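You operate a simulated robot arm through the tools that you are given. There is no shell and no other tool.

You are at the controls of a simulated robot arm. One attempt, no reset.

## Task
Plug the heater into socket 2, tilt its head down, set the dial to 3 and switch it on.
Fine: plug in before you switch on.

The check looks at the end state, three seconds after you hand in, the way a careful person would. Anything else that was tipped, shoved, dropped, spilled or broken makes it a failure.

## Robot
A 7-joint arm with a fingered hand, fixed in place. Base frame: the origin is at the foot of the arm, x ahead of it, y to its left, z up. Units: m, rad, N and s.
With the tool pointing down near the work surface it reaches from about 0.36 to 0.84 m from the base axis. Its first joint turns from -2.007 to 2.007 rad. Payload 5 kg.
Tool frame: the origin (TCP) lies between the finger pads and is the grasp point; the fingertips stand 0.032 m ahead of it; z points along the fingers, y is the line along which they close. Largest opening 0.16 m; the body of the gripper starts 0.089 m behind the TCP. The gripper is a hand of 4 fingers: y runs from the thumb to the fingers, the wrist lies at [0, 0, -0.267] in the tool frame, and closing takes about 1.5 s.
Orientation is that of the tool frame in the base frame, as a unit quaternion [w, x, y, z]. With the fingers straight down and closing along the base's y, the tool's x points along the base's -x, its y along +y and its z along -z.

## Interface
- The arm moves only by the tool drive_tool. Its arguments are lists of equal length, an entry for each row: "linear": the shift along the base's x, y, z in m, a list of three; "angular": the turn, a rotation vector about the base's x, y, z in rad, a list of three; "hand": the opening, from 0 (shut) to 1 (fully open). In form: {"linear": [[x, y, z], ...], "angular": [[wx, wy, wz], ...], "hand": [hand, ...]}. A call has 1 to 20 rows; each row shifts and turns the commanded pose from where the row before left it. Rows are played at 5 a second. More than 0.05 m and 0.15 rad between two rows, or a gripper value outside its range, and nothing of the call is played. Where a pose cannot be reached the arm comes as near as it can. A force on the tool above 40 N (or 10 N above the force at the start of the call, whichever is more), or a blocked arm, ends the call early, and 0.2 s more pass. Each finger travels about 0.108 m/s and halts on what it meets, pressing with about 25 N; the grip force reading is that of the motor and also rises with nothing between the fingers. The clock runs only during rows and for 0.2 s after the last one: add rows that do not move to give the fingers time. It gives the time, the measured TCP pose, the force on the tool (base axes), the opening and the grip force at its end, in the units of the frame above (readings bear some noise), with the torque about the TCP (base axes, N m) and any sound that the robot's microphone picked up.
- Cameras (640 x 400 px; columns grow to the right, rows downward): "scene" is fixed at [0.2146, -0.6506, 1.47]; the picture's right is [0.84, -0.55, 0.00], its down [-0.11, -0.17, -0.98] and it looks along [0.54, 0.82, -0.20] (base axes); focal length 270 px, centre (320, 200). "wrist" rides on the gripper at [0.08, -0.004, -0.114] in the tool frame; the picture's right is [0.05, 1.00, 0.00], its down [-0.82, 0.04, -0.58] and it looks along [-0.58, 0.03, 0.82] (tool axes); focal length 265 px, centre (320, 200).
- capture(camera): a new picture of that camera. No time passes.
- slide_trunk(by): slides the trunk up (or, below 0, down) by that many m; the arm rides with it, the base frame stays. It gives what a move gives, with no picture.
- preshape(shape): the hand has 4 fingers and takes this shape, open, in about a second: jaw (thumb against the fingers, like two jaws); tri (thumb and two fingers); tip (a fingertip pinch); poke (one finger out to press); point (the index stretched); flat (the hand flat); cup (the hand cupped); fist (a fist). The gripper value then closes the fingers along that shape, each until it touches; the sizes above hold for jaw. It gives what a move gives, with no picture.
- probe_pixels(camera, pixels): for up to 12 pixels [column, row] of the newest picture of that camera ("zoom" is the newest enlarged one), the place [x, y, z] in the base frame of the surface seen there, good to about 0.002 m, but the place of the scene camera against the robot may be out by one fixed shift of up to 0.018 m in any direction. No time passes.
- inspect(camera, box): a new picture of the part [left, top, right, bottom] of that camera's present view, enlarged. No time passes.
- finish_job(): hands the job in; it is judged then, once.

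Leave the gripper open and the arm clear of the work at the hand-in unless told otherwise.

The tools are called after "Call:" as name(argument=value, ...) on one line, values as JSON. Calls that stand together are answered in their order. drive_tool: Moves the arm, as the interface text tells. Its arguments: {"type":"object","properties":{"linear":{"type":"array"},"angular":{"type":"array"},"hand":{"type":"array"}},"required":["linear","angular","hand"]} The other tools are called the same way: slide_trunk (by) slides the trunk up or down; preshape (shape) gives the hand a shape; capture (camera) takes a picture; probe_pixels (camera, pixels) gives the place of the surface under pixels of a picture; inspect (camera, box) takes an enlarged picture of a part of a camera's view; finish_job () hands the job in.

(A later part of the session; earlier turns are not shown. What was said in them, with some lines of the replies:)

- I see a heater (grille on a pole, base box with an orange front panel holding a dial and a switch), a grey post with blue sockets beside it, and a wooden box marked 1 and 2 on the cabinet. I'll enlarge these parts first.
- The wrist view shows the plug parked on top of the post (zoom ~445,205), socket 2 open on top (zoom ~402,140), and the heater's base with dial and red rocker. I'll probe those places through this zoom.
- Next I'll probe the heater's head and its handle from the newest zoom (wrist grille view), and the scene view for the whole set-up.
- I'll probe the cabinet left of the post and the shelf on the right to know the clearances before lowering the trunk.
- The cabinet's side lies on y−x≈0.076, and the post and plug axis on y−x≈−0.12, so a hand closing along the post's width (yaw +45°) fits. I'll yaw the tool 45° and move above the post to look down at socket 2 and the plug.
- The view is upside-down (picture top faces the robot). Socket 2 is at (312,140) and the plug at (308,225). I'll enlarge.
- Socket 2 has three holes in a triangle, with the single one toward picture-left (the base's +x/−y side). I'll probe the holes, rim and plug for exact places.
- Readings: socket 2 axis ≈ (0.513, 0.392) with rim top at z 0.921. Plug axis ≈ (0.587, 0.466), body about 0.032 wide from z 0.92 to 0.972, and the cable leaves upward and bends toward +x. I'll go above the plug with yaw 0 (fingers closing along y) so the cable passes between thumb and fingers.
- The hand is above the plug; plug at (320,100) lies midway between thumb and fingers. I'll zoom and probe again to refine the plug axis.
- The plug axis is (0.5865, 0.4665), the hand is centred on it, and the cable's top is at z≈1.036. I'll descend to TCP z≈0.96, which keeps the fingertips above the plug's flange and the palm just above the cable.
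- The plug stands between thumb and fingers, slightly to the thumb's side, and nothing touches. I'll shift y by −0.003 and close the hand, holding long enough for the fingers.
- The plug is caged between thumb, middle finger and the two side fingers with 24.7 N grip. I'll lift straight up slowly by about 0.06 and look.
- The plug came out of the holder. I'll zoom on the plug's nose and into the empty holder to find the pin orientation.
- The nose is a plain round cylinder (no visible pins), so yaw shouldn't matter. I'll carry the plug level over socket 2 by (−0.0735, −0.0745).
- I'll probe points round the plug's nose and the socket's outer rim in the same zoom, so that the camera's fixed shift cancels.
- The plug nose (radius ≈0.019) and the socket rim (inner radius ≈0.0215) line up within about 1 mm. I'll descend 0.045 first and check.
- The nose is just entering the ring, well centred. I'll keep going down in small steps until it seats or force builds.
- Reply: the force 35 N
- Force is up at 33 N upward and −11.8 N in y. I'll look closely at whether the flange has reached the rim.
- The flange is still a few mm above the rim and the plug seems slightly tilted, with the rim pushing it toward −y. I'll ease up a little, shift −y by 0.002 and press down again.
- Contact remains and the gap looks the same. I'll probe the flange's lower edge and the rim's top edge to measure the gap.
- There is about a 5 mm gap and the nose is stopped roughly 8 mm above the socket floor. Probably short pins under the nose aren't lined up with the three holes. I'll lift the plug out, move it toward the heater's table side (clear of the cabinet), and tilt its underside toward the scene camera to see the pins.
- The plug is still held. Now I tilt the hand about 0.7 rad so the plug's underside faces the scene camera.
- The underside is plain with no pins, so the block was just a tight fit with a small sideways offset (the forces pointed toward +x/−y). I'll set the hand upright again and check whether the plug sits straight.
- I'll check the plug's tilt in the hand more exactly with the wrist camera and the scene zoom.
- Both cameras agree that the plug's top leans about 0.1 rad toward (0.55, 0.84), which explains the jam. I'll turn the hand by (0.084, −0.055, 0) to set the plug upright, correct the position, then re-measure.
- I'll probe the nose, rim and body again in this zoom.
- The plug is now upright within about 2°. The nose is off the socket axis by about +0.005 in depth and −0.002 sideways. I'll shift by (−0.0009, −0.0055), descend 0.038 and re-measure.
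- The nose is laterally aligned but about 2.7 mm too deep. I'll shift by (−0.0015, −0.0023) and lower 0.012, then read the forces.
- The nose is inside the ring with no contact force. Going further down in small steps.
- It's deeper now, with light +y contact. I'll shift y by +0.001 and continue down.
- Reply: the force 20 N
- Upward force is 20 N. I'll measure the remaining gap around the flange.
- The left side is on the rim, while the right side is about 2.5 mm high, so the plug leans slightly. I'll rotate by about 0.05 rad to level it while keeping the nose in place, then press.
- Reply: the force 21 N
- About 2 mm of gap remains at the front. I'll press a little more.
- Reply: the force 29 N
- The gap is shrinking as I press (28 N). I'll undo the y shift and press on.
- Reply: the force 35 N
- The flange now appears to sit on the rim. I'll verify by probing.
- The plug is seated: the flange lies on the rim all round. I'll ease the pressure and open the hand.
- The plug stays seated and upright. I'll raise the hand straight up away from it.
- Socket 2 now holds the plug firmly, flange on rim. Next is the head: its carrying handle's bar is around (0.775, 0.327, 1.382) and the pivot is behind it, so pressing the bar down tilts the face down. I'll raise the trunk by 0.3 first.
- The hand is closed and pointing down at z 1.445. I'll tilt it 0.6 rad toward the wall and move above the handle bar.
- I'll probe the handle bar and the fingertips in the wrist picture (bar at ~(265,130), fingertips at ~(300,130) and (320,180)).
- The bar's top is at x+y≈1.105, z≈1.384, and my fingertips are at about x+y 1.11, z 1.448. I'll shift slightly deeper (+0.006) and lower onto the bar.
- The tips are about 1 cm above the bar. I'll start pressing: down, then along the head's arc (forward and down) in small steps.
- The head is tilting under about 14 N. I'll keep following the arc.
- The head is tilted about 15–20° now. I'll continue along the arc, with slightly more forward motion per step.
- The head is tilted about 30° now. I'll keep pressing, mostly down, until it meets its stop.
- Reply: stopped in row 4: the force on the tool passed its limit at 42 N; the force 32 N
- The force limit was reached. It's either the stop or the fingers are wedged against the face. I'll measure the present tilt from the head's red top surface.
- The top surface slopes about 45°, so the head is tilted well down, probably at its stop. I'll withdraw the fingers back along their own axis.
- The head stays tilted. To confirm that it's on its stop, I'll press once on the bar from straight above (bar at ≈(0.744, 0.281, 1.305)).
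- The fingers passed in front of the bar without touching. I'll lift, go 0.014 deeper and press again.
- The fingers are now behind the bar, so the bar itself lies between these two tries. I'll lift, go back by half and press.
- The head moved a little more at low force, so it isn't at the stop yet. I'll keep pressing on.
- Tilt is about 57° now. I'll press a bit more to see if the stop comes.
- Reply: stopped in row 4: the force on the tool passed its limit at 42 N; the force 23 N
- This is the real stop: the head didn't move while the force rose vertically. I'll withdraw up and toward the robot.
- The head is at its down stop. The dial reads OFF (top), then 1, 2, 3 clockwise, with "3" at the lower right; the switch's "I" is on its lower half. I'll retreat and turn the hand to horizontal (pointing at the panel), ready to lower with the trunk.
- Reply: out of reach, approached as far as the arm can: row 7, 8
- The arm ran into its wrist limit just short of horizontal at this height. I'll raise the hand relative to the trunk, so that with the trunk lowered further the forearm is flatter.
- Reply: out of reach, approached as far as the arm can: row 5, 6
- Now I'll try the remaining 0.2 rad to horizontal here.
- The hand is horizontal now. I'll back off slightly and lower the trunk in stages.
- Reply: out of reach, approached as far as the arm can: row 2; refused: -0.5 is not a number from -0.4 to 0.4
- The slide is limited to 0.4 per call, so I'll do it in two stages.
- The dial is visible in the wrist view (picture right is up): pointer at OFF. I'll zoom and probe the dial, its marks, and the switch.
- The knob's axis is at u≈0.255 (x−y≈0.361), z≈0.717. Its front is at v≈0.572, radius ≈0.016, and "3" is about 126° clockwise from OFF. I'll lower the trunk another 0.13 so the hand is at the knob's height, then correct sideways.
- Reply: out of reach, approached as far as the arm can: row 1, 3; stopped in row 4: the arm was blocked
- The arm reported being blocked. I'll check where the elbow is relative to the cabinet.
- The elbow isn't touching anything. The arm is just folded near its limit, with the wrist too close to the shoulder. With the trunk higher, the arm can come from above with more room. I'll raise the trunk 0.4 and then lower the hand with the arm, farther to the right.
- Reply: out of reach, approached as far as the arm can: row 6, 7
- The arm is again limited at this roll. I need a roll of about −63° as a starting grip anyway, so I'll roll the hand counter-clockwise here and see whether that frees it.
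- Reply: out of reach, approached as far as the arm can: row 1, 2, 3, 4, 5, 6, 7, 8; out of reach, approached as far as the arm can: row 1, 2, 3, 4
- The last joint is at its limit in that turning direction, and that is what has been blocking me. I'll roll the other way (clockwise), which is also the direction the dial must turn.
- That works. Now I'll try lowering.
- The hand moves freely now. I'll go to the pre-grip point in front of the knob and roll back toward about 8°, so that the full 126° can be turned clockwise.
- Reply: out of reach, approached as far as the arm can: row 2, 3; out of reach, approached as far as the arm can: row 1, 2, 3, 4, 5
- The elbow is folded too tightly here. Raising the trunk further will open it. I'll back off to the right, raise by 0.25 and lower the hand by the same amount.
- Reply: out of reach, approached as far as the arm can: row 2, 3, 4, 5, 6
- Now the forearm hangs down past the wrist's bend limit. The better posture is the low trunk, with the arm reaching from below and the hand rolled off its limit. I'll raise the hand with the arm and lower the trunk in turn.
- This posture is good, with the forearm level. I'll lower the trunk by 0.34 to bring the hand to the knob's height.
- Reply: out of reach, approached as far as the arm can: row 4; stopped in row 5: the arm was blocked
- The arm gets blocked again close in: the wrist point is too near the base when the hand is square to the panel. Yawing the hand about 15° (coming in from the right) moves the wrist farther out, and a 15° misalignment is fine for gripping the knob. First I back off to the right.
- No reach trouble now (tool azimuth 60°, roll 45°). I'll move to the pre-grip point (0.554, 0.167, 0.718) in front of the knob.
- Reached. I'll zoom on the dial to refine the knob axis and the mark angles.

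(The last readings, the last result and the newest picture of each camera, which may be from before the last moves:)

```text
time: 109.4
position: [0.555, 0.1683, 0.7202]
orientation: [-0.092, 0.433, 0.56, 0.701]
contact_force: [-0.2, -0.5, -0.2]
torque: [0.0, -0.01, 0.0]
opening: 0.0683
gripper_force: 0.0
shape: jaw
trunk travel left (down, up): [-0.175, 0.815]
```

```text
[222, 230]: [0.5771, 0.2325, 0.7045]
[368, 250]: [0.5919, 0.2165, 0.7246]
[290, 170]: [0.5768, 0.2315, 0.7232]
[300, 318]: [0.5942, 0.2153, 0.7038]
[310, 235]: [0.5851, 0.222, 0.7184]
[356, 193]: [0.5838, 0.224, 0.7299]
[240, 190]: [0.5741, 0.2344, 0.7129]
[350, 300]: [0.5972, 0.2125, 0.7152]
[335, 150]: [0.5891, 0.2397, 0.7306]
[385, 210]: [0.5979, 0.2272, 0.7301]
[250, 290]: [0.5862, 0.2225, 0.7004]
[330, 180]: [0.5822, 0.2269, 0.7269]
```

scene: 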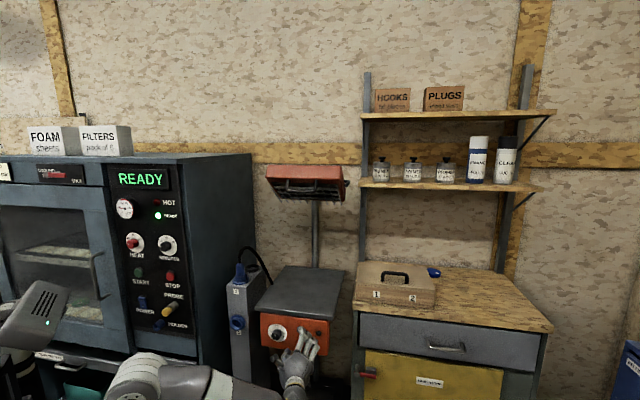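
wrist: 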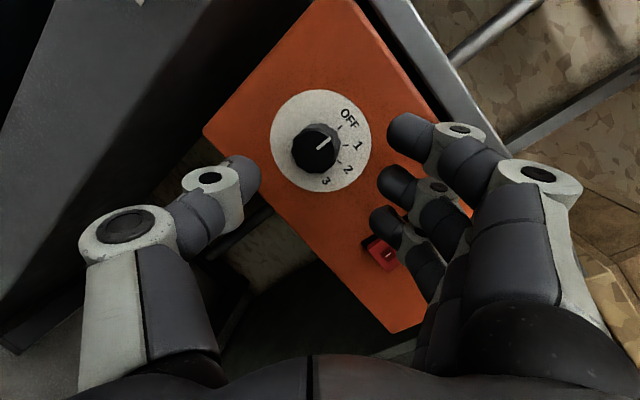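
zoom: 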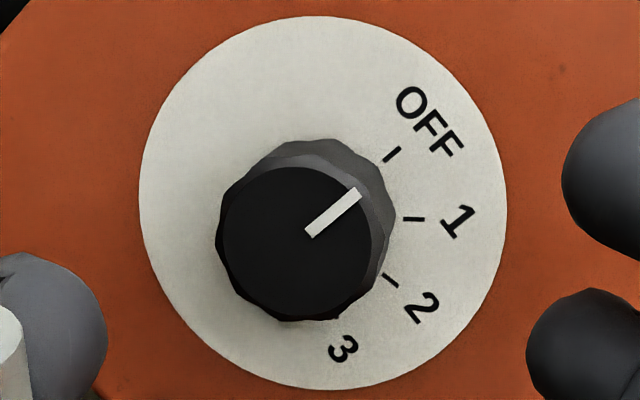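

The knob axis is confirmed at u 0.255, z 0.716, with marks spaced about 40° apart (3 at ≈120°). I'll advance along the fingers to put them around the knob.

Call:
drive_tool(linear=[[0.0072, 0.0127, -0.001], [0.0072, 0.0127, -0.001], [0.0072, 0.0126, -0.001], [0, 0, 0]], angular=[[0, 0, 0], [0, 0, 0], [0, 0, 0], [0, 0, 0]], hand=[0.42, 0.42, 0.42, 0.42])

Call:
capture(camera="wrist")

Call:
inspect(camera="scene", box=[250, 300, 320, 360])

```text
time: 110.4
position: [0.5772, 0.2031, 0.7194]
orientation: [-0.091, 0.433, 0.558, 0.702]
contact_force: [-15.6, -23.5, 4.7]
torque: [0.1, -0.34, -1.54]
opening: 0.0678
gripper_force: 0.0
shape: jaw
trunk travel left (down, up): [-0.175, 0.815]
```

```text
taken
```

wrist: 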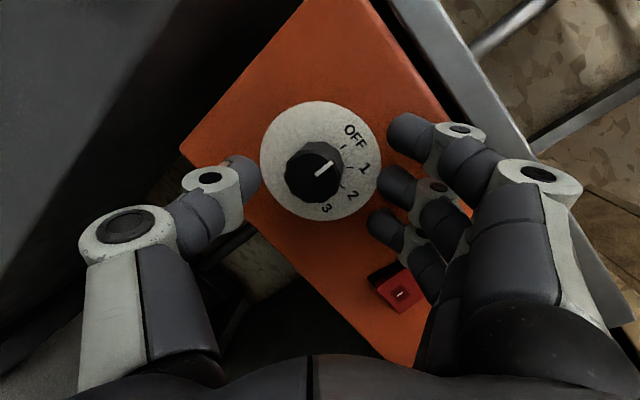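

```text
6.67 times, centred on (285, 330) of scene
```

zoom: 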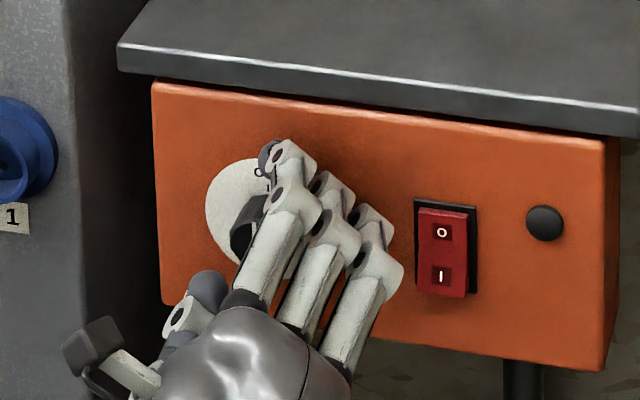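

A right-hand finger is touching the panel (about 28 N). I'll back off by 0.008 at once, roll to about 30° and narrow the opening, so that all fingers clear the panel.

Call:
drive_tool(linear=[[-0.004, -0.007, 0], [0, 0, 0], [0, 0, 0], [0, 0, 0]], angular=[[0, 0, 0], [-0.065, -0.113, 0], [-0.065, -0.113, 0], [0, 0, 0]], hand=[0.42, 0.38, 0.36, 0.36])

Call:
capture(camera="wrist")

Call:
inspect(camera="scene", box=[250, 300, 320, 360])

```text
time: 111.4
position: [0.5734, 0.1992, 0.7158]
orientation: [0.0, 0.355, 0.612, 0.707]
contact_force: [0.0, 0.2, -0.1]
torque: [0.0, -0.01, -0.01]
opening: 0.0582
gripper_force: 0.0
shape: jaw
trunk travel left (down, up): [-0.175, 0.815]
```

```text
taken
```

wrist: 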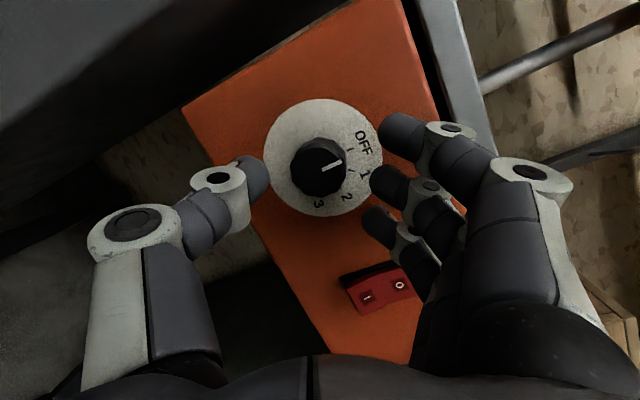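

```text
6.67 times, centred on (285, 330) of scene
```

zoom: 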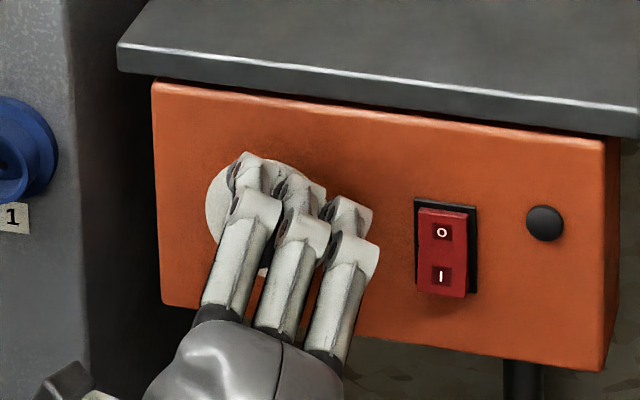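

No contact now, roll 30°. I'll advance 0.006 and close on the knob.

Call:
drive_tool(linear=[[0.0023, 0.0058, 0], [0, 0, 0], [0, 0, 0], [0, 0, 0], [0, 0, 0], [0, 0, 0], [0, 0, 0]], angular=[[0, 0, 0], [0, 0, 0], [0, 0, 0], [0, 0, 0], [0, 0, 0], [0, 0, 0], [0, 0, 0]], hand=[0.36, 0.3, 0.2, 0.1, 0, 0, 0])

Call:
capture(camera="wrist")

Call:
inspect(camera="scene", box=[250, 300, 320, 360])

```text
time: 113.0
position: [0.5737, 0.2059, 0.7138]
orientation: [-0.001, 0.356, 0.613, 0.706]
contact_force: [-9.8, 2.2, -11.4]
torque: [-0.22, 0.09, 0.19]
opening: 0.0112
gripper_force: 24.6
shape: jaw
trunk travel left (down, up): [-0.175, 0.815]
```

```text
taken
```

wrist: 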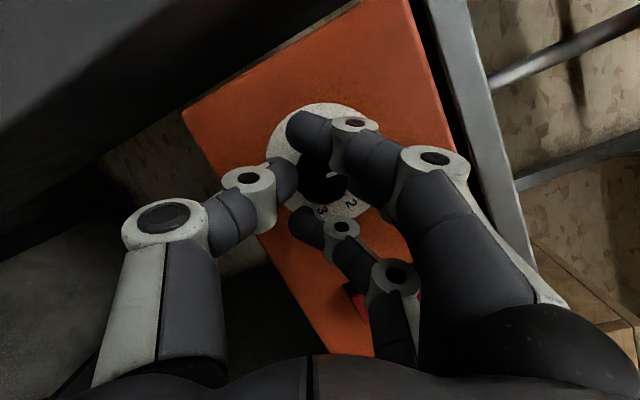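

```text
6.67 times, centred on (285, 330) of scene
```

zoom: 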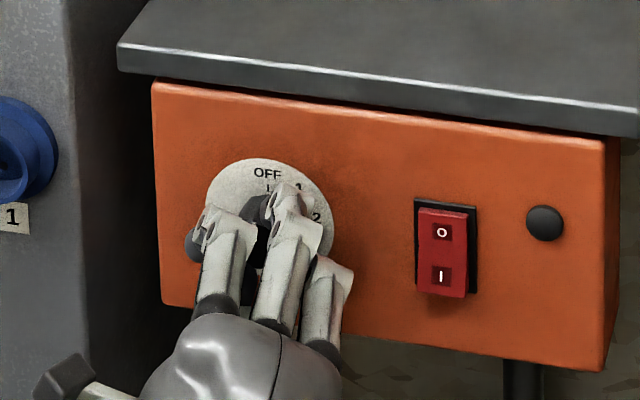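

The knob is gripped (index left, middle and ring around it, thumb below). I'll turn clockwise 40° first and check.

Call:
drive_tool(linear=[[-0.001, 0.001, -0.0015], [0, 0, 0], [0, 0, 0], [0, 0, 0], [0, 0, 0], [0, 0, 0]], angular=[[0.0704, 0.1208, 0], [0.0704, 0.1208, 0], [0.0704, 0.1208, 0], [0.0704, 0.1208, 0], [0.0704, 0.1208, 0], [0, 0, 0]], hand=[0, 0, 0, 0, 0, 0])

Call:
capture(camera="wrist")

Call:
inspect(camera="scene", box=[250, 300, 320, 360])

```text
time: 114.4
position: [0.574, 0.205, 0.7136]
orientation: [-0.242, 0.544, 0.451, 0.665]
contact_force: [-11.3, -7.6, -3.6]
torque: [-0.02, 0.01, 0.1]
opening: 0.0109
gripper_force: 24.4
shape: jaw
trunk travel left (down, up): [-0.175, 0.815]
```

```text
taken
```

wrist: 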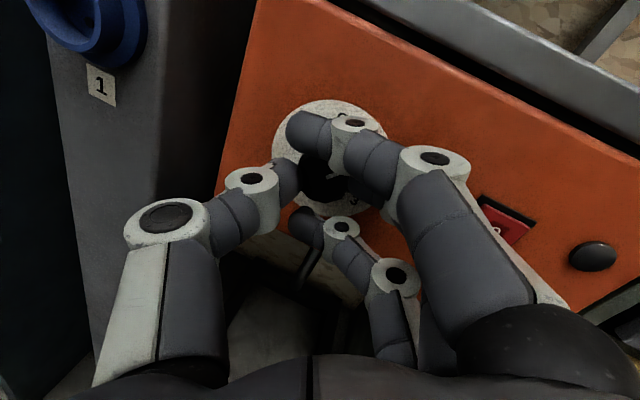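

```text
6.67 times, centred on (285, 330) of scene
```

zoom: 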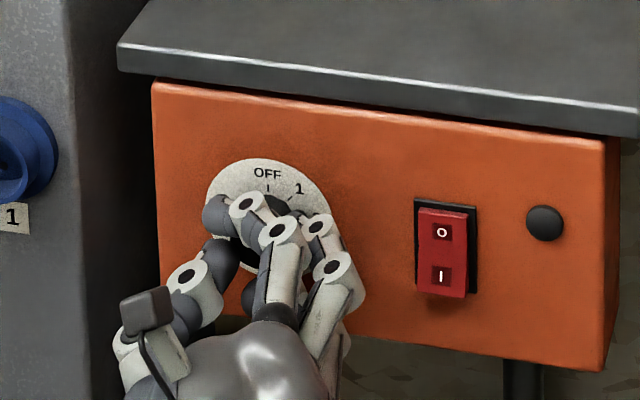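

Call:
inspect(camera="wrist", box=[270, 95, 400, 225])

Call:
inspect(camera="scene", box=[268, 318, 292, 342])

```text
3.08 times, centred on (335, 160) of wrist
```

zoom: 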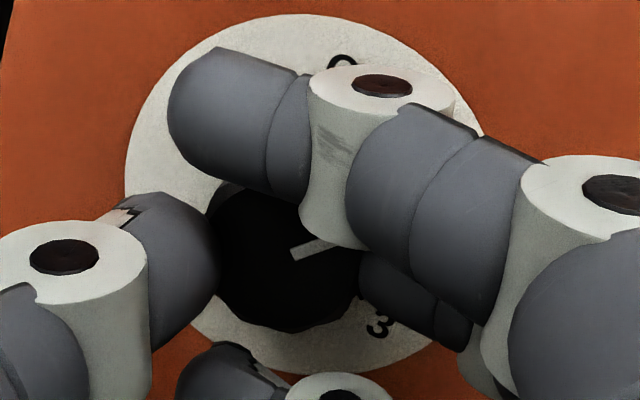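

```text
16.00 times, centred on (280, 330) of scene
```

zoom: 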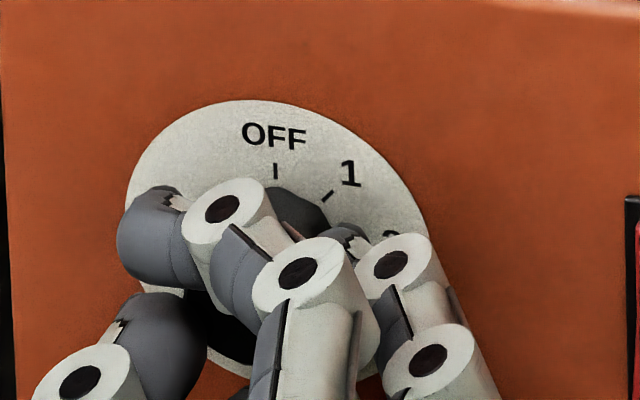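

The pointer turned with the hand, so the knob is following. I'll turn another 40°.

Call:
drive_tool(linear=[[0, 0, 0], [0, 0, 0], [0, 0, 0], [0, 0, 0], [0, 0, 0], [0, 0, 0]], angular=[[0.0704, 0.1208, 0], [0.0704, 0.1208, 0], [0.0704, 0.1208, 0], [0.0704, 0.1208, 0], [0.0704, 0.1208, 0], [0, 0, 0]], hand=[0, 0, 0, 0, 0, 0])

Call:
inspect(camera="wrist", box=[270, 95, 400, 225])

Call:
inspect(camera="scene", box=[250, 300, 320, 360])

```text
time: 115.8
position: [0.5726, 0.2052, 0.7166]
orientation: [-0.455, 0.664, 0.24, 0.542]
contact_force: [-13.8, -6.5, 1.8]
torque: [0.09, -0.13, 0.23]
opening: 0.0113
gripper_force: 25.0
shape: jaw
trunk travel left (down, up): [-0.175, 0.815]
```

```text
3.08 times, centred on (335, 160) of wrist
```

zoom: 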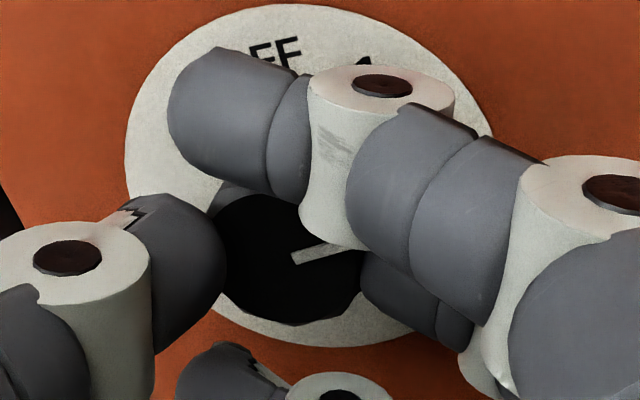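

```text
6.67 times, centred on (285, 330) of scene
```

zoom: 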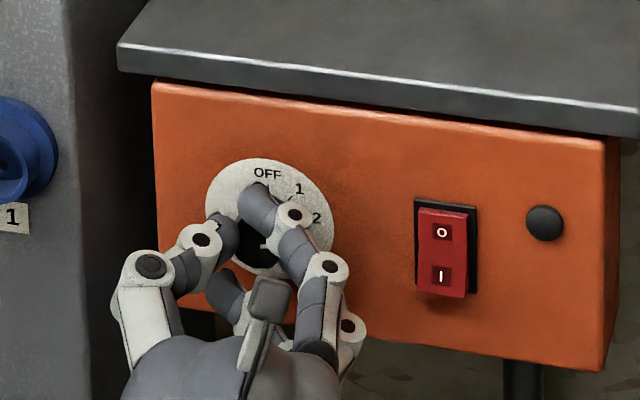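

It's now about at 2. Turning another 40° toward 3.

Call:
drive_tool(linear=[[0, 0, 0], [0, 0, 0], [0, 0, 0], [0, 0, 0], [0, 0, 0], [0, 0, 0]], angular=[[0.0704, 0.1208, 0], [0.0704, 0.1208, 0], [0.0704, 0.1208, 0], [0.0704, 0.1208, 0], [0.0704, 0.1208, 0], [0, 0, 0]], hand=[0, 0, 0, 0, 0, 0])

Call:
inspect(camera="wrist", box=[270, 95, 400, 225])

Call:
inspect(camera="scene", box=[262, 312, 298, 348])

```text
time: 117.2
position: [0.5731, 0.2052, 0.7152]
orientation: [-0.613, 0.706, -0.004, 0.354]
contact_force: [-16.4, -10.8, 15.2]
torque: [0.61, -0.52, 0.3]
opening: 0.0116
gripper_force: 24.7
shape: jaw
trunk travel left (down, up): [-0.175, 0.815]
```

```text
3.08 times, centred on (335, 160) of wrist
```

zoom: 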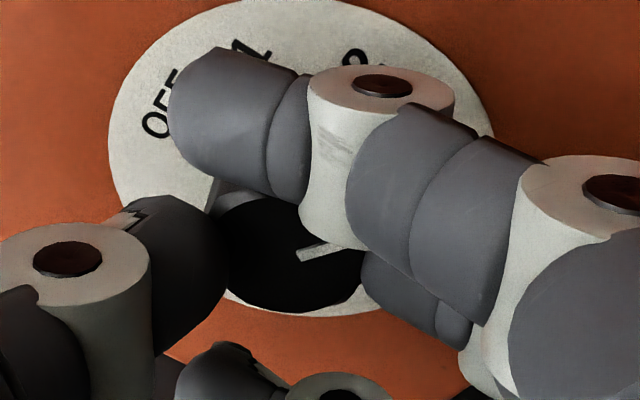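

```text
11.11 times, centred on (280, 330) of scene
```

zoom: 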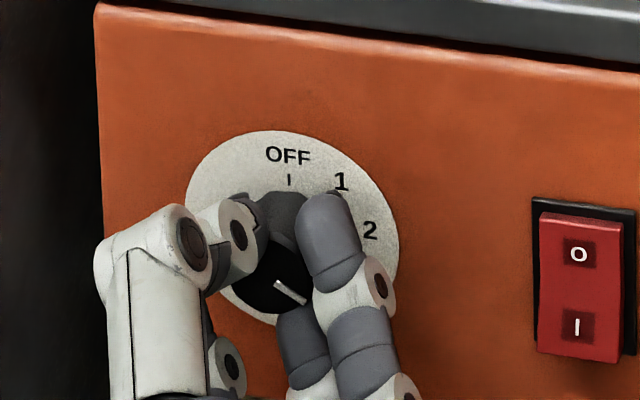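

The pointer now points to about 125° clockwise, in line with the 3 mark. I'll open the hand, back off and check the dial.

Call:
drive_tool(linear=[[0, 0, 0], [0, 0, 0], [0, 0, 0], [0, 0, 0], [0, 0, 0]], angular=[[0, 0, 0], [0, 0, 0], [0, 0, 0], [0, 0, 0], [0, 0, 0]], hand=[0.15, 0.3, 0.4, 0.4, 0.4])

Call:
drive_tool(linear=[[-0.0076, -0.013, 0], [-0.01, -0.0173, 0], [-0.01, -0.0173, 0], [0, 0, 0]], angular=[[0, 0, 0], [0, 0, 0], [0, 0, 0], [0, 0, 0]], hand=[0.4, 0.4, 0.4, 0.4])

Call:
capture(camera="wrist")

Call:
inspect(camera="scene", box=[262, 312, 298, 348])

```text
time: 118.4
position: [0.5741, 0.2054, 0.7139]
orientation: [-0.613, 0.707, -0.003, 0.352]
contact_force: [-4.7, -3.2, -0.6]
torque: [0.0, 0.1, -0.13]
opening: 0.0628
gripper_force: 0.0
shape: jaw
trunk travel left (down, up): [-0.175, 0.815]
```

```text
time: 119.4
position: [0.5475, 0.158, 0.7142]
orientation: [-0.613, 0.707, -0.002, 0.354]
contact_force: [0.6, 0.4, -0.4]
torque: [-0.01, -0.01, 0.02]
opening: 0.0633
gripper_force: 0.0
shape: jaw
trunk travel left (down, up): [-0.175, 0.815]
```

```text
taken
```

wrist: 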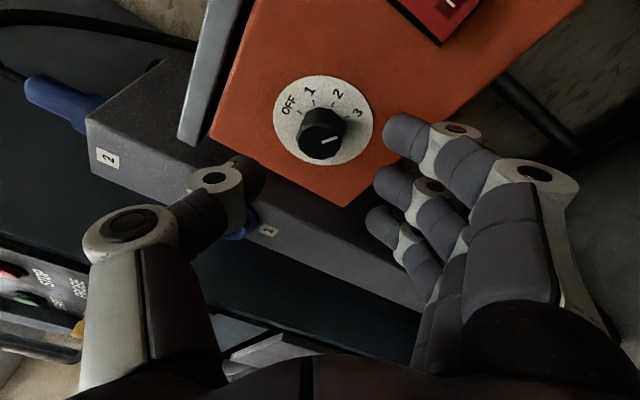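

```text
11.11 times, centred on (280, 330) of scene
```

zoom: 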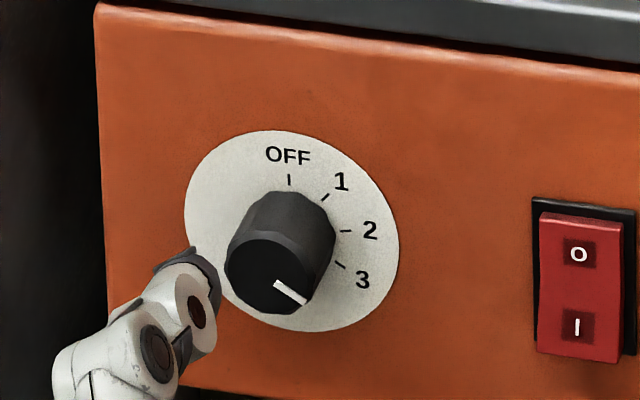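

The pointer direction (30,20) matches the 3 tick direction (48,34). I'll double check with the wrist view.

Call:
inspect(camera="wrist", box=[265, 65, 385, 175])

Call:
inspect(camera="scene", box=[290, 318, 326, 354])

Call:
capture(camera="scene")

```text
3.64 times, centred on (325, 120) of wrist
```

zoom: 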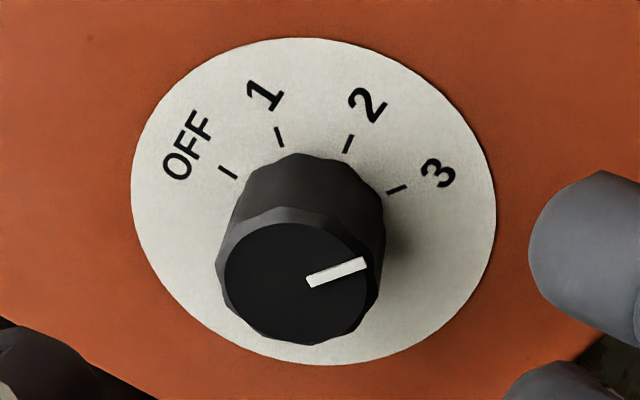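

```text
11.11 times, centred on (308, 336) of scene
```

zoom: 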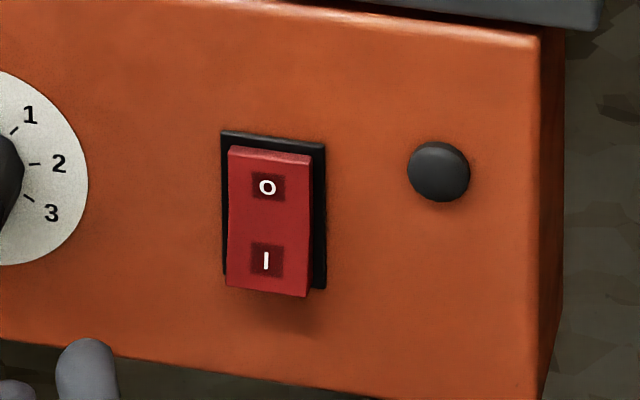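

```text
taken
```

scene: 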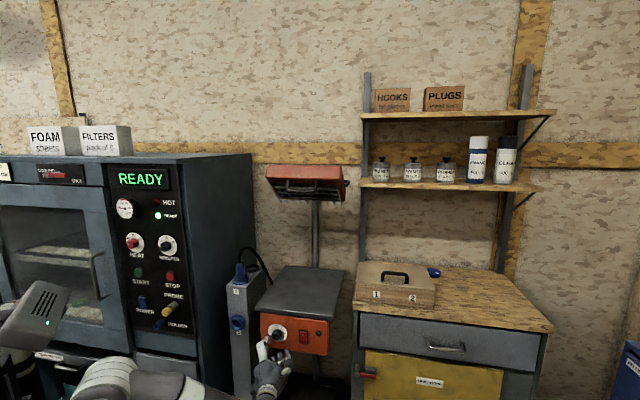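

The dial is at 3, with the pointer parallel to the 3 tick. Next the switch: its "I" half (lower) stands out, so it must be pressed in. I'll move in front of the switch, roll the hand back to about 90° and take the "poke" shape.

Call:
drive_tool(linear=[[0.0, -0.012, 0.002], [0.0066, -0.0088, 0.002], [0.0066, -0.0088, 0.002], [0.0066, -0.0088, 0.002], [0.0066, -0.0088, 0.002], [0.0066, -0.0088, 0.002], [0.0066, -0.0088, 0.002], [0.0066, -0.0088, 0.002], [0, 0, 0]], angular=[[0, 0, 0], [-0.075, -0.13, 0], [-0.075, -0.13, 0], [-0.075, -0.13, 0], [-0.075, -0.13, 0], [-0.075, -0.13, 0], [-0.075, -0.13, 0], [-0.075, -0.13, 0], [0, 0, 0]], hand=[0.4, 0.4, 0.4, 0.4, 0.4, 0.4, 0.4, 0.4, 0.4])

Call:
preshape(shape="poke")

Call:
capture(camera="wrist")

Call:
inspect(camera="scene", box=[240, 300, 340, 400])

```text
time: 121.4
position: [0.5918, 0.085, 0.7306]
orientation: [-0.354, 0.611, 0.353, 0.613]
contact_force: [1.5, 0.1, 0.1]
torque: [-0.01, 0.02, 0.01]
opening: 0.0633
gripper_force: 0.0
shape: jaw
trunk travel left (down, up): [-0.175, 0.815]
```

```text
time: 122.3
position: [0.5923, 0.085, 0.7314]
orientation: [-0.354, 0.612, 0.353, 0.613]
contact_force: [0.7, 0.3, 0.0]
torque: [-0.03, 0.02, 0.01]
opening: 0.0
gripper_force: 0.1
shape: poke
trunk travel left (down, up): [-0.175, 0.815]
```

```text
taken
```

wrist: 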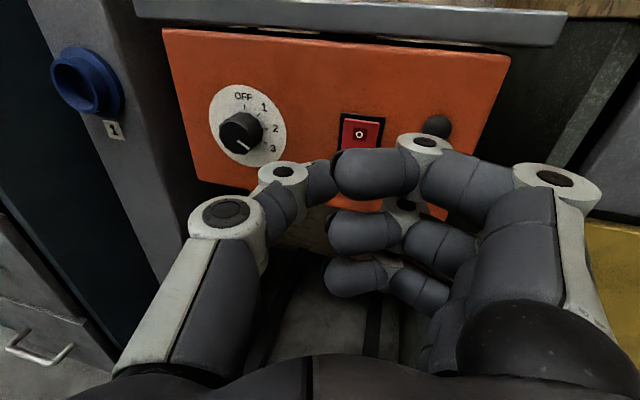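

```text
4.00 times, centred on (290, 350) of scene
```

zoom: 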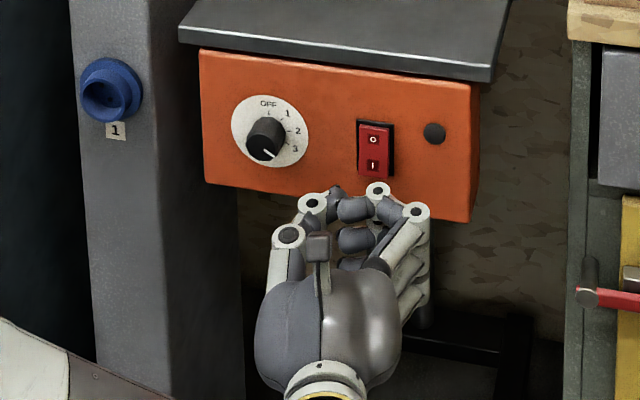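

The "poke" shape leaves all the fingers bent. I'll try "point", with the index stretched, and look.

Call:
preshape(shape="point")

Call:
capture(camera="wrist")

Call:
inspect(camera="scene", box=[240, 300, 340, 400])

```text
time: 123.2
position: [0.593, 0.0849, 0.7311]
orientation: [-0.353, 0.612, 0.351, 0.614]
contact_force: [-0.4, -0.4, -0.5]
torque: [-0.01, 0.04, 0.03]
opening: 0.1521
gripper_force: 0.0
shape: point
trunk travel left (down, up): [-0.175, 0.815]
```

```text
taken
```

wrist: 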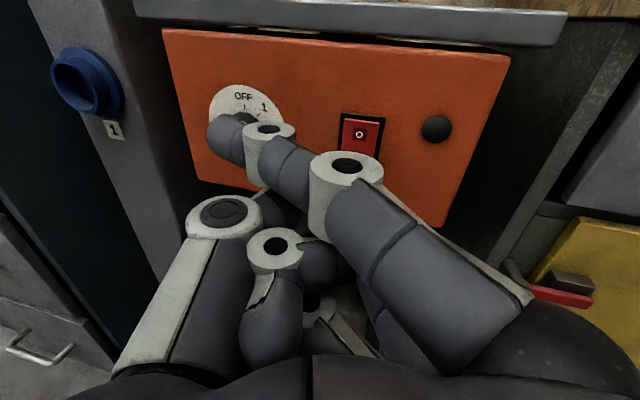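

```text
4.00 times, centred on (290, 350) of scene
```

zoom: 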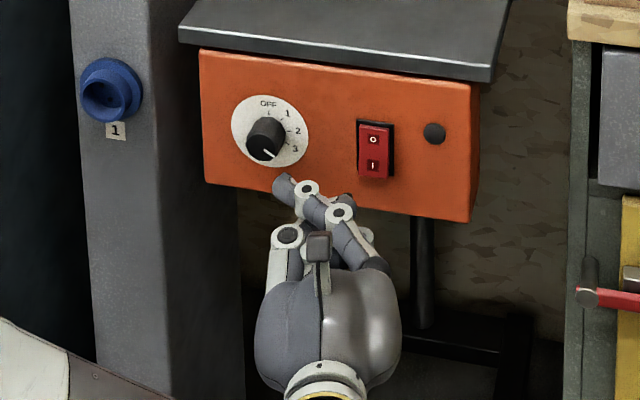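

Now a single index finger is stretched forward; its tip is at about (222,140) in the wrist picture. I'll probe the tip and the switch.

Call:
probe_pixels(camera="wrist", pixels=[[218, 135], [225, 150], [240, 125], [235, 150], [345, 120], [375, 120], [360, 133], [358, 145], [345, 148], [437, 128], [340, 115], [382, 120]])

Call:
inspect(camera="wrist", box=[320, 95, 410, 175])

```text
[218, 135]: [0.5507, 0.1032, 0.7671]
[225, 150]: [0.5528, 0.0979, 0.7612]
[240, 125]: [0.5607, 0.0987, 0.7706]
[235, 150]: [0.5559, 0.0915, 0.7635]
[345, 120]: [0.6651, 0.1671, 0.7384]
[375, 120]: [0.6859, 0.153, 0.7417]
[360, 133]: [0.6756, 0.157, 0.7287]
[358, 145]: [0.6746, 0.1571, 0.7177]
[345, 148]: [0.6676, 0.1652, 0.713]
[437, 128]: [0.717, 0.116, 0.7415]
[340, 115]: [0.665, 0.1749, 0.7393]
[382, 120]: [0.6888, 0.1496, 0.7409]
```

```text
5.00 times, centred on (365, 135) of wrist
```

zoom: 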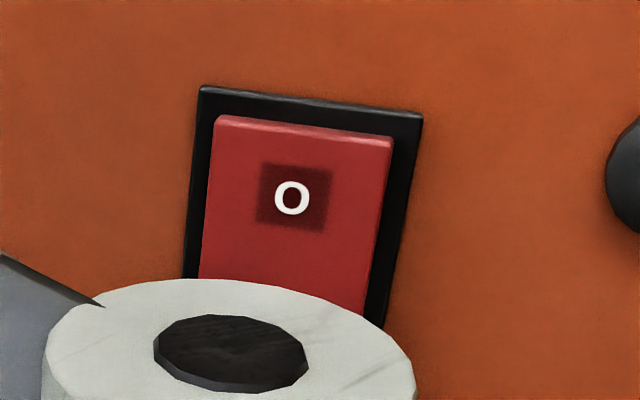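

Call:
probe_pixels(camera="wrist", pixels=[[268, 127], [290, 165], [347, 165], [350, 200], [400, 230], [470, 290], [222, 210], [272, 243], [320, 260], [255, 130], [310, 155], [260, 160]])

Call:
inspect(camera="scene", box=[280, 330, 330, 380])

```text
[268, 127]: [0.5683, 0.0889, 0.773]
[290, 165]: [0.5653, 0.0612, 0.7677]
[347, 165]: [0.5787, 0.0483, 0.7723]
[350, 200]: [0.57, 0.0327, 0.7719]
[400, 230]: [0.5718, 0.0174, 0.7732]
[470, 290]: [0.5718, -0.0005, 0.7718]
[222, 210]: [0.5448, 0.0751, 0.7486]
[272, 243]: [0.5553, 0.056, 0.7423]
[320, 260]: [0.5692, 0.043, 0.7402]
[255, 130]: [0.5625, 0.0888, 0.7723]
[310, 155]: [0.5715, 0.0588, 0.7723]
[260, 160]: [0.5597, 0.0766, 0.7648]
```

```text
8.00 times, centred on (305, 355) of scene
```

zoom: 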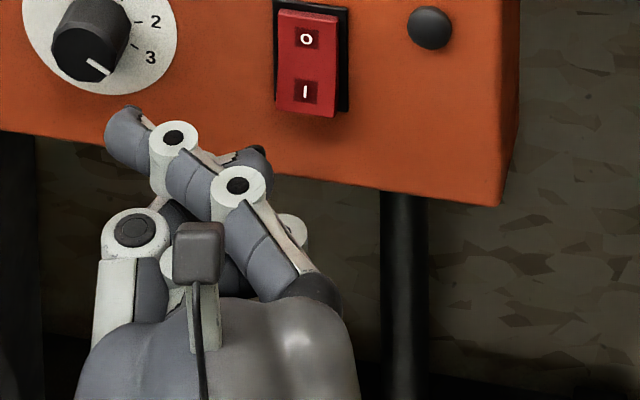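

The stretched index points about 40° left of the tool axis (azimuth ≈100°). I'll yaw the hand −45°, so that the index aims roughly square at the panel, and move it to about 3 cm in front of the "I" half.

Call:
drive_tool(linear=[[0.003, -0.008, -0.007], [0.013, 0.0025, -0.007], [0.014, 0.0035, -0.007], [0.014, 0.0035, -0.007], [0.014, 0.004, -0.008], [0.0155, 0.004, -0.007], [0, 0, 0]], angular=[[0, 0, -0.1309], [0, 0, -0.1309], [0, 0, -0.1309], [0, 0, -0.1309], [0, 0, -0.1309], [0, 0, -0.1309], [0, 0, 0]], hand=[1, 1, 1, 1, 1, 1, 1])

Call:
capture(camera="wrist")

Call:
inspect(camera="scene", box=[270, 310, 340, 380])

```text
time: 124.8
position: [0.6659, 0.0944, 0.6863]
orientation: [-0.091, 0.7, 0.091, 0.702]
contact_force: [-0.7, 1.1, 0.5]
torque: [-0.04, 0.0, -0.01]
opening: 0.1523
gripper_force: 0.0
shape: point
trunk travel left (down, up): [-0.175, 0.815]
```

```text
taken
```

wrist: 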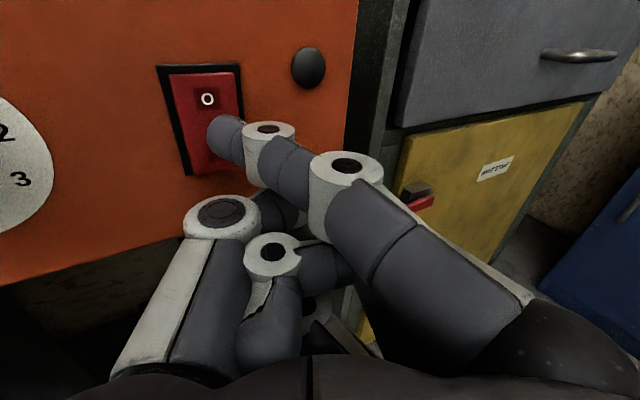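

```text
5.71 times, centred on (305, 345) of scene
```

zoom: 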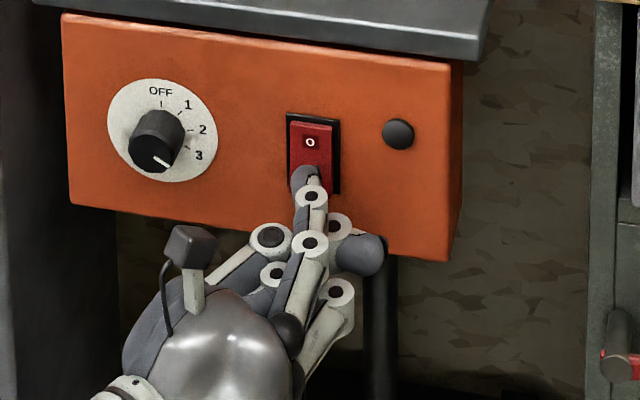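

The index points at the lower half of the rocker. Another fingertip sticks out at lower right (365,255). I'll probe it and the index tip for clearance.

Call:
probe_pixels(camera="zoom", pixels=[[368, 255], [350, 265], [375, 245], [302, 180], [310, 168], [296, 172], [310, 142], [325, 160], [290, 130], [400, 240], [380, 230], [330, 180]])

Call:
probe_pixels(camera="wrist", pixels=[[215, 125], [218, 140], [225, 120], [235, 130], [207, 99], [180, 80], [235, 85], [190, 165], [197, 160], [208, 130], [205, 110], [195, 150]])

```text
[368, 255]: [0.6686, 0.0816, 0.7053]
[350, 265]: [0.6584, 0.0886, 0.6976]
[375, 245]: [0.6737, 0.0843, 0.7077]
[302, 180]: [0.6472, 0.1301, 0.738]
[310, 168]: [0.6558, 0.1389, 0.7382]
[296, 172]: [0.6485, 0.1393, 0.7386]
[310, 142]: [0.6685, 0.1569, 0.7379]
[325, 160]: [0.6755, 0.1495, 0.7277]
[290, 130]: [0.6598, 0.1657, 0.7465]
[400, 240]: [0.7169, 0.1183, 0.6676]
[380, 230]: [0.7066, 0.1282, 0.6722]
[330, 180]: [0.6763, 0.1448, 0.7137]
```

```text
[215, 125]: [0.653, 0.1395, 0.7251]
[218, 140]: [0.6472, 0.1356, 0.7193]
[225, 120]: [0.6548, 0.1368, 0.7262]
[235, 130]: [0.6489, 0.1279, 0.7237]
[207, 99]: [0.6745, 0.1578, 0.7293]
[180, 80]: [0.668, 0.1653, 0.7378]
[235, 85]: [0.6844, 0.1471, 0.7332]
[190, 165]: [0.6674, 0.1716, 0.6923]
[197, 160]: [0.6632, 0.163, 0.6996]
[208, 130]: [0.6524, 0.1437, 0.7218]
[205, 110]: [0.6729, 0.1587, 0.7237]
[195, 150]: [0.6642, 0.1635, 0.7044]
```

The index tip centre is at z≈0.718, u≈0.362, while the "I" half is centred at z≈0.709, u≈0.365, about 2 cm ahead. Other fingers are 3 cm behind the tip. I'll lower 0.009, shift right 0.003, then advance to touch.

Call:
drive_tool(linear=[[0.0021, -0.0021, -0.009], [0.0055, 0.0055, 0], [0.0055, 0.0055, 0], [0.002, 0.002, 0], [0, 0, 0]], angular=[[0, 0, 0], [0, 0, 0], [0, 0, 0], [0, 0, 0], [0, 0, 0]], hand=[1, 1, 1, 1, 1])

Call:
inspect(camera="wrist", box=[150, 50, 290, 190])

Call:
inspect(camera="scene", box=[280, 315, 330, 365])

```text
time: 125.8
position: [0.6801, 0.0955, 0.6766]
orientation: [-0.088, 0.702, 0.084, 0.702]
contact_force: [-17.4, -21.6, -1.2]
torque: [0.78, -0.64, 1.01]
opening: 0.1524
gripper_force: 0.1
shape: point
trunk travel left (down, up): [-0.175, 0.815]
stopped in row 4: the force on the tool passed its limit at 43 N (the readings are from after the stop); the commanded pose is now the measured one
```

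```text
2.86 times, centred on (220, 120) of wrist
```

zoom: 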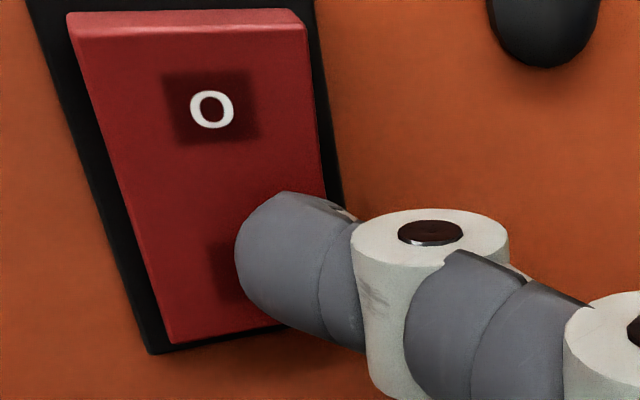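

```text
8.00 times, centred on (305, 340) of scene
```

zoom: 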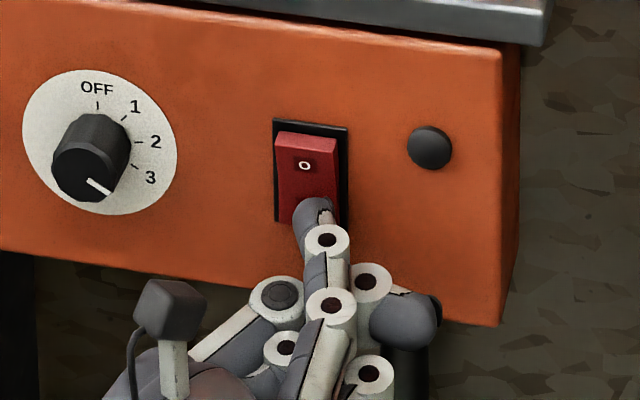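

The rocker has flipped: its top (O) now stands out and I is pressed in. I'll back off and look at the switch and the lamp.

Call:
drive_tool(linear=[[-0.005, -0.005, 0], [-0.012, -0.012, 0], [-0.015, -0.015, 0], [-0.02, -0.02, 0], [-0.02, -0.02, 0], [0, 0, 0]], angular=[[0, 0, 0], [0, 0, 0], [0, 0, 0], [0, 0, 0], [0, 0, 0], [0, 0, 0]], hand=[1, 1, 1, 1, 1, 1])

Call:
inspect(camera="scene", box=[280, 315, 330, 365])

Call:
capture(camera="scene")

Call:
inspect(camera="scene", box=[220, 240, 280, 300])

```text
time: 127.2
position: [0.6092, 0.0279, 0.6747]
orientation: [-0.09, 0.702, 0.088, 0.701]
contact_force: [-0.4, -1.0, -0.1]
torque: [-0.02, -0.01, -0.03]
opening: 0.1524
gripper_force: 0.0
shape: point
trunk travel left (down, up): [-0.175, 0.815]
```

```text
8.00 times, centred on (305, 340) of scene
```

zoom: 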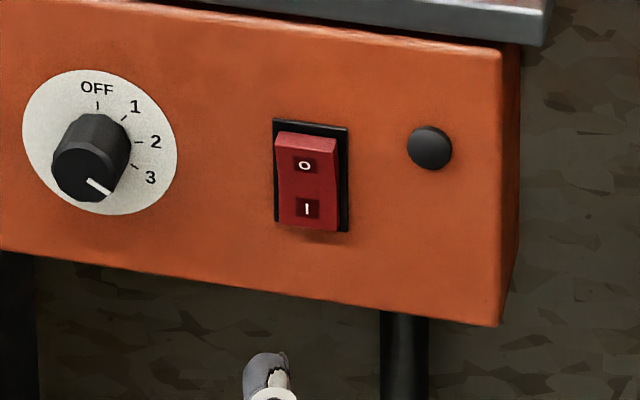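

```text
taken
```

scene: 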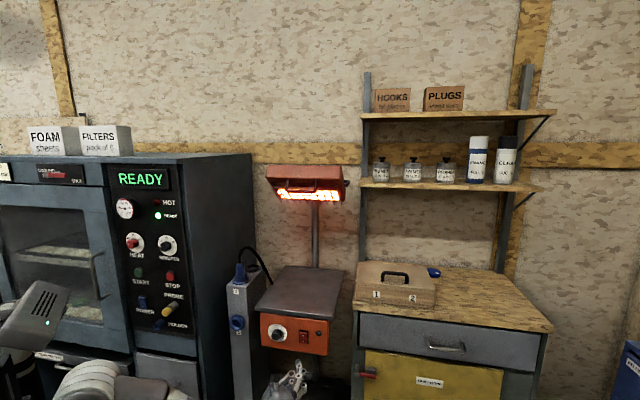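

```text
6.67 times, centred on (250, 270) of scene
```

zoom: 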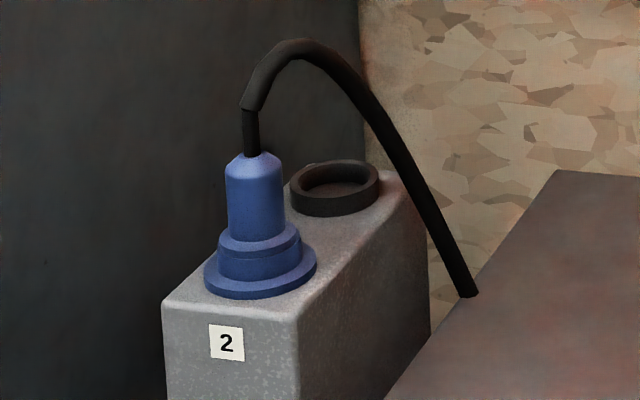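

The heater's elements now glow, so it's plugged in and on, with the dial at 3 and the head down. I'll open the hand to the jaw shape, retreat to the right, and check that nothing was shifted.

Call:
drive_tool(linear=[[0, -0.04, 0], [0, -0.04, 0], [0, -0.04, 0], [0, 0, 0]], angular=[[0, 0, 0], [0, 0, 0], [0, 0, 0], [0, 0, 0]], hand=[1, 1, 1, 1])

Call:
preshape(shape="jaw")

Call:
drive_tool(linear=[[0, -0.02, 0], [0, -0.02, 0], [0, 0, 0], [0, 0, 0], [0, 0, 0], [0, 0, 0], [0, 0, 0], [0, 0, 0]], angular=[[0, 0, 0], [0, 0, 0], [0, 0, 0], [0, 0, 0], [0, 0, 0], [0, 0, 0], [0, 0, 0], [0, 0, 0]], hand=[1, 1, 1, 1, 1, 1, 1, 1])

Call:
capture(camera="scene")

Call:
inspect(camera="scene", box=[250, 300, 340, 370])

Call:
inspect(camera="scene", box=[260, 150, 360, 220])

```text
time: 128.2
position: [0.6092, -0.0922, 0.6747]
orientation: [-0.089, 0.702, 0.087, 0.702]
contact_force: [0.9, 0.5, 0.1]
torque: [0.01, 0.01, 0.03]
opening: 0.1523
gripper_force: 0.1
shape: point
trunk travel left (down, up): [-0.175, 0.815]
```

```text
time: 129.1
position: [0.6084, -0.0922, 0.6751]
orientation: [-0.09, 0.702, 0.087, 0.701]
contact_force: [0.2, 0.5, -0.8]
torque: [-0.02, 0.0, 0.0]
opening: 0.1602
gripper_force: 0.0
shape: jaw
trunk travel left (down, up): [-0.175, 0.815]
```

```text
time: 130.9
position: [0.6077, -0.1311, 0.6769]
orientation: [-0.09, 0.702, 0.087, 0.701]
contact_force: [-0.1, -0.1, 0.0]
torque: [0.01, 0.0, -0.01]
opening: 0.1599
gripper_force: 0.1
shape: jaw
trunk travel left (down, up): [-0.175, 0.815]
```

```text
taken
```

scene: 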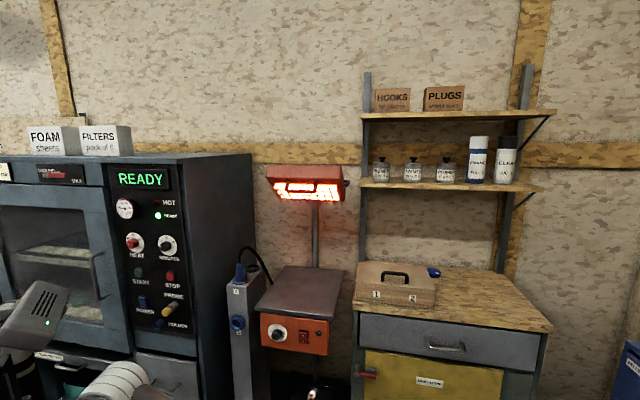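

```text
5.71 times, centred on (295, 335) of scene
```

zoom: 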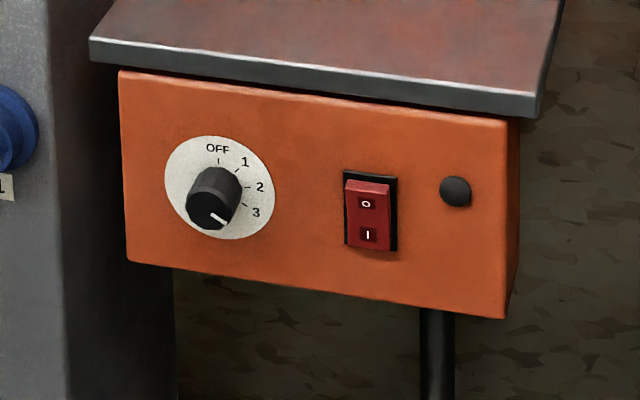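

```text
5.71 times, centred on (310, 185) of scene
```

zoom: 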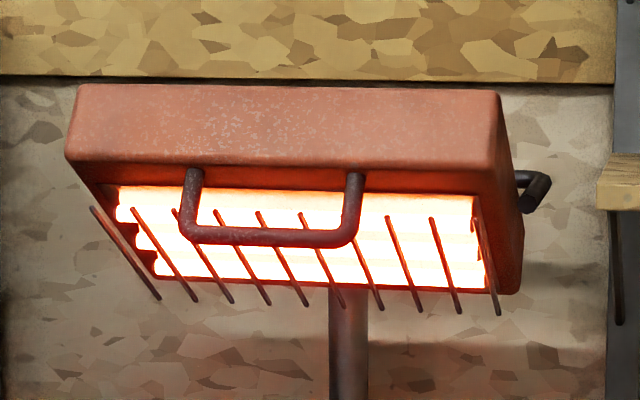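

The panel is exactly where it was, the plug is in socket 2, the head is down, the dial is on 3 and the heater is on and glowing. The other objects are where they were, the hand is open and the arm is clear. Handing in.

Call:
finish_job()

```text
The job is handed in.
```

I plugged the heater into socket 2 before switching it on, tilted its head down, set the dial to 3 and switched it on. I've handed the job in, but no verdict came back.

- **Plug:** it sits straight in socket 2 with its flange on the rim. I had to level it in the hand before it would go all the way in.
- **Head:** it is tilted down against its stop, roughly 60° from upright, and stayed there when I let go.
- **Dial:** the pointer lines up with the 3 mark in both camera views.
- **Switch:** the "I" half is pressed in and the elements are glowing. The small round fitting beside the switch stayed dark, and I don't know whether it is a lamp.

A fingertip pressed the heater's panel with about 28 N while I lined up on the dial, and pressing the switch took about 43 N. The panel shows no shift in the scene camera. The other objects look to be where they were, the hand is open, and the arm is off to the right, clear of the work.
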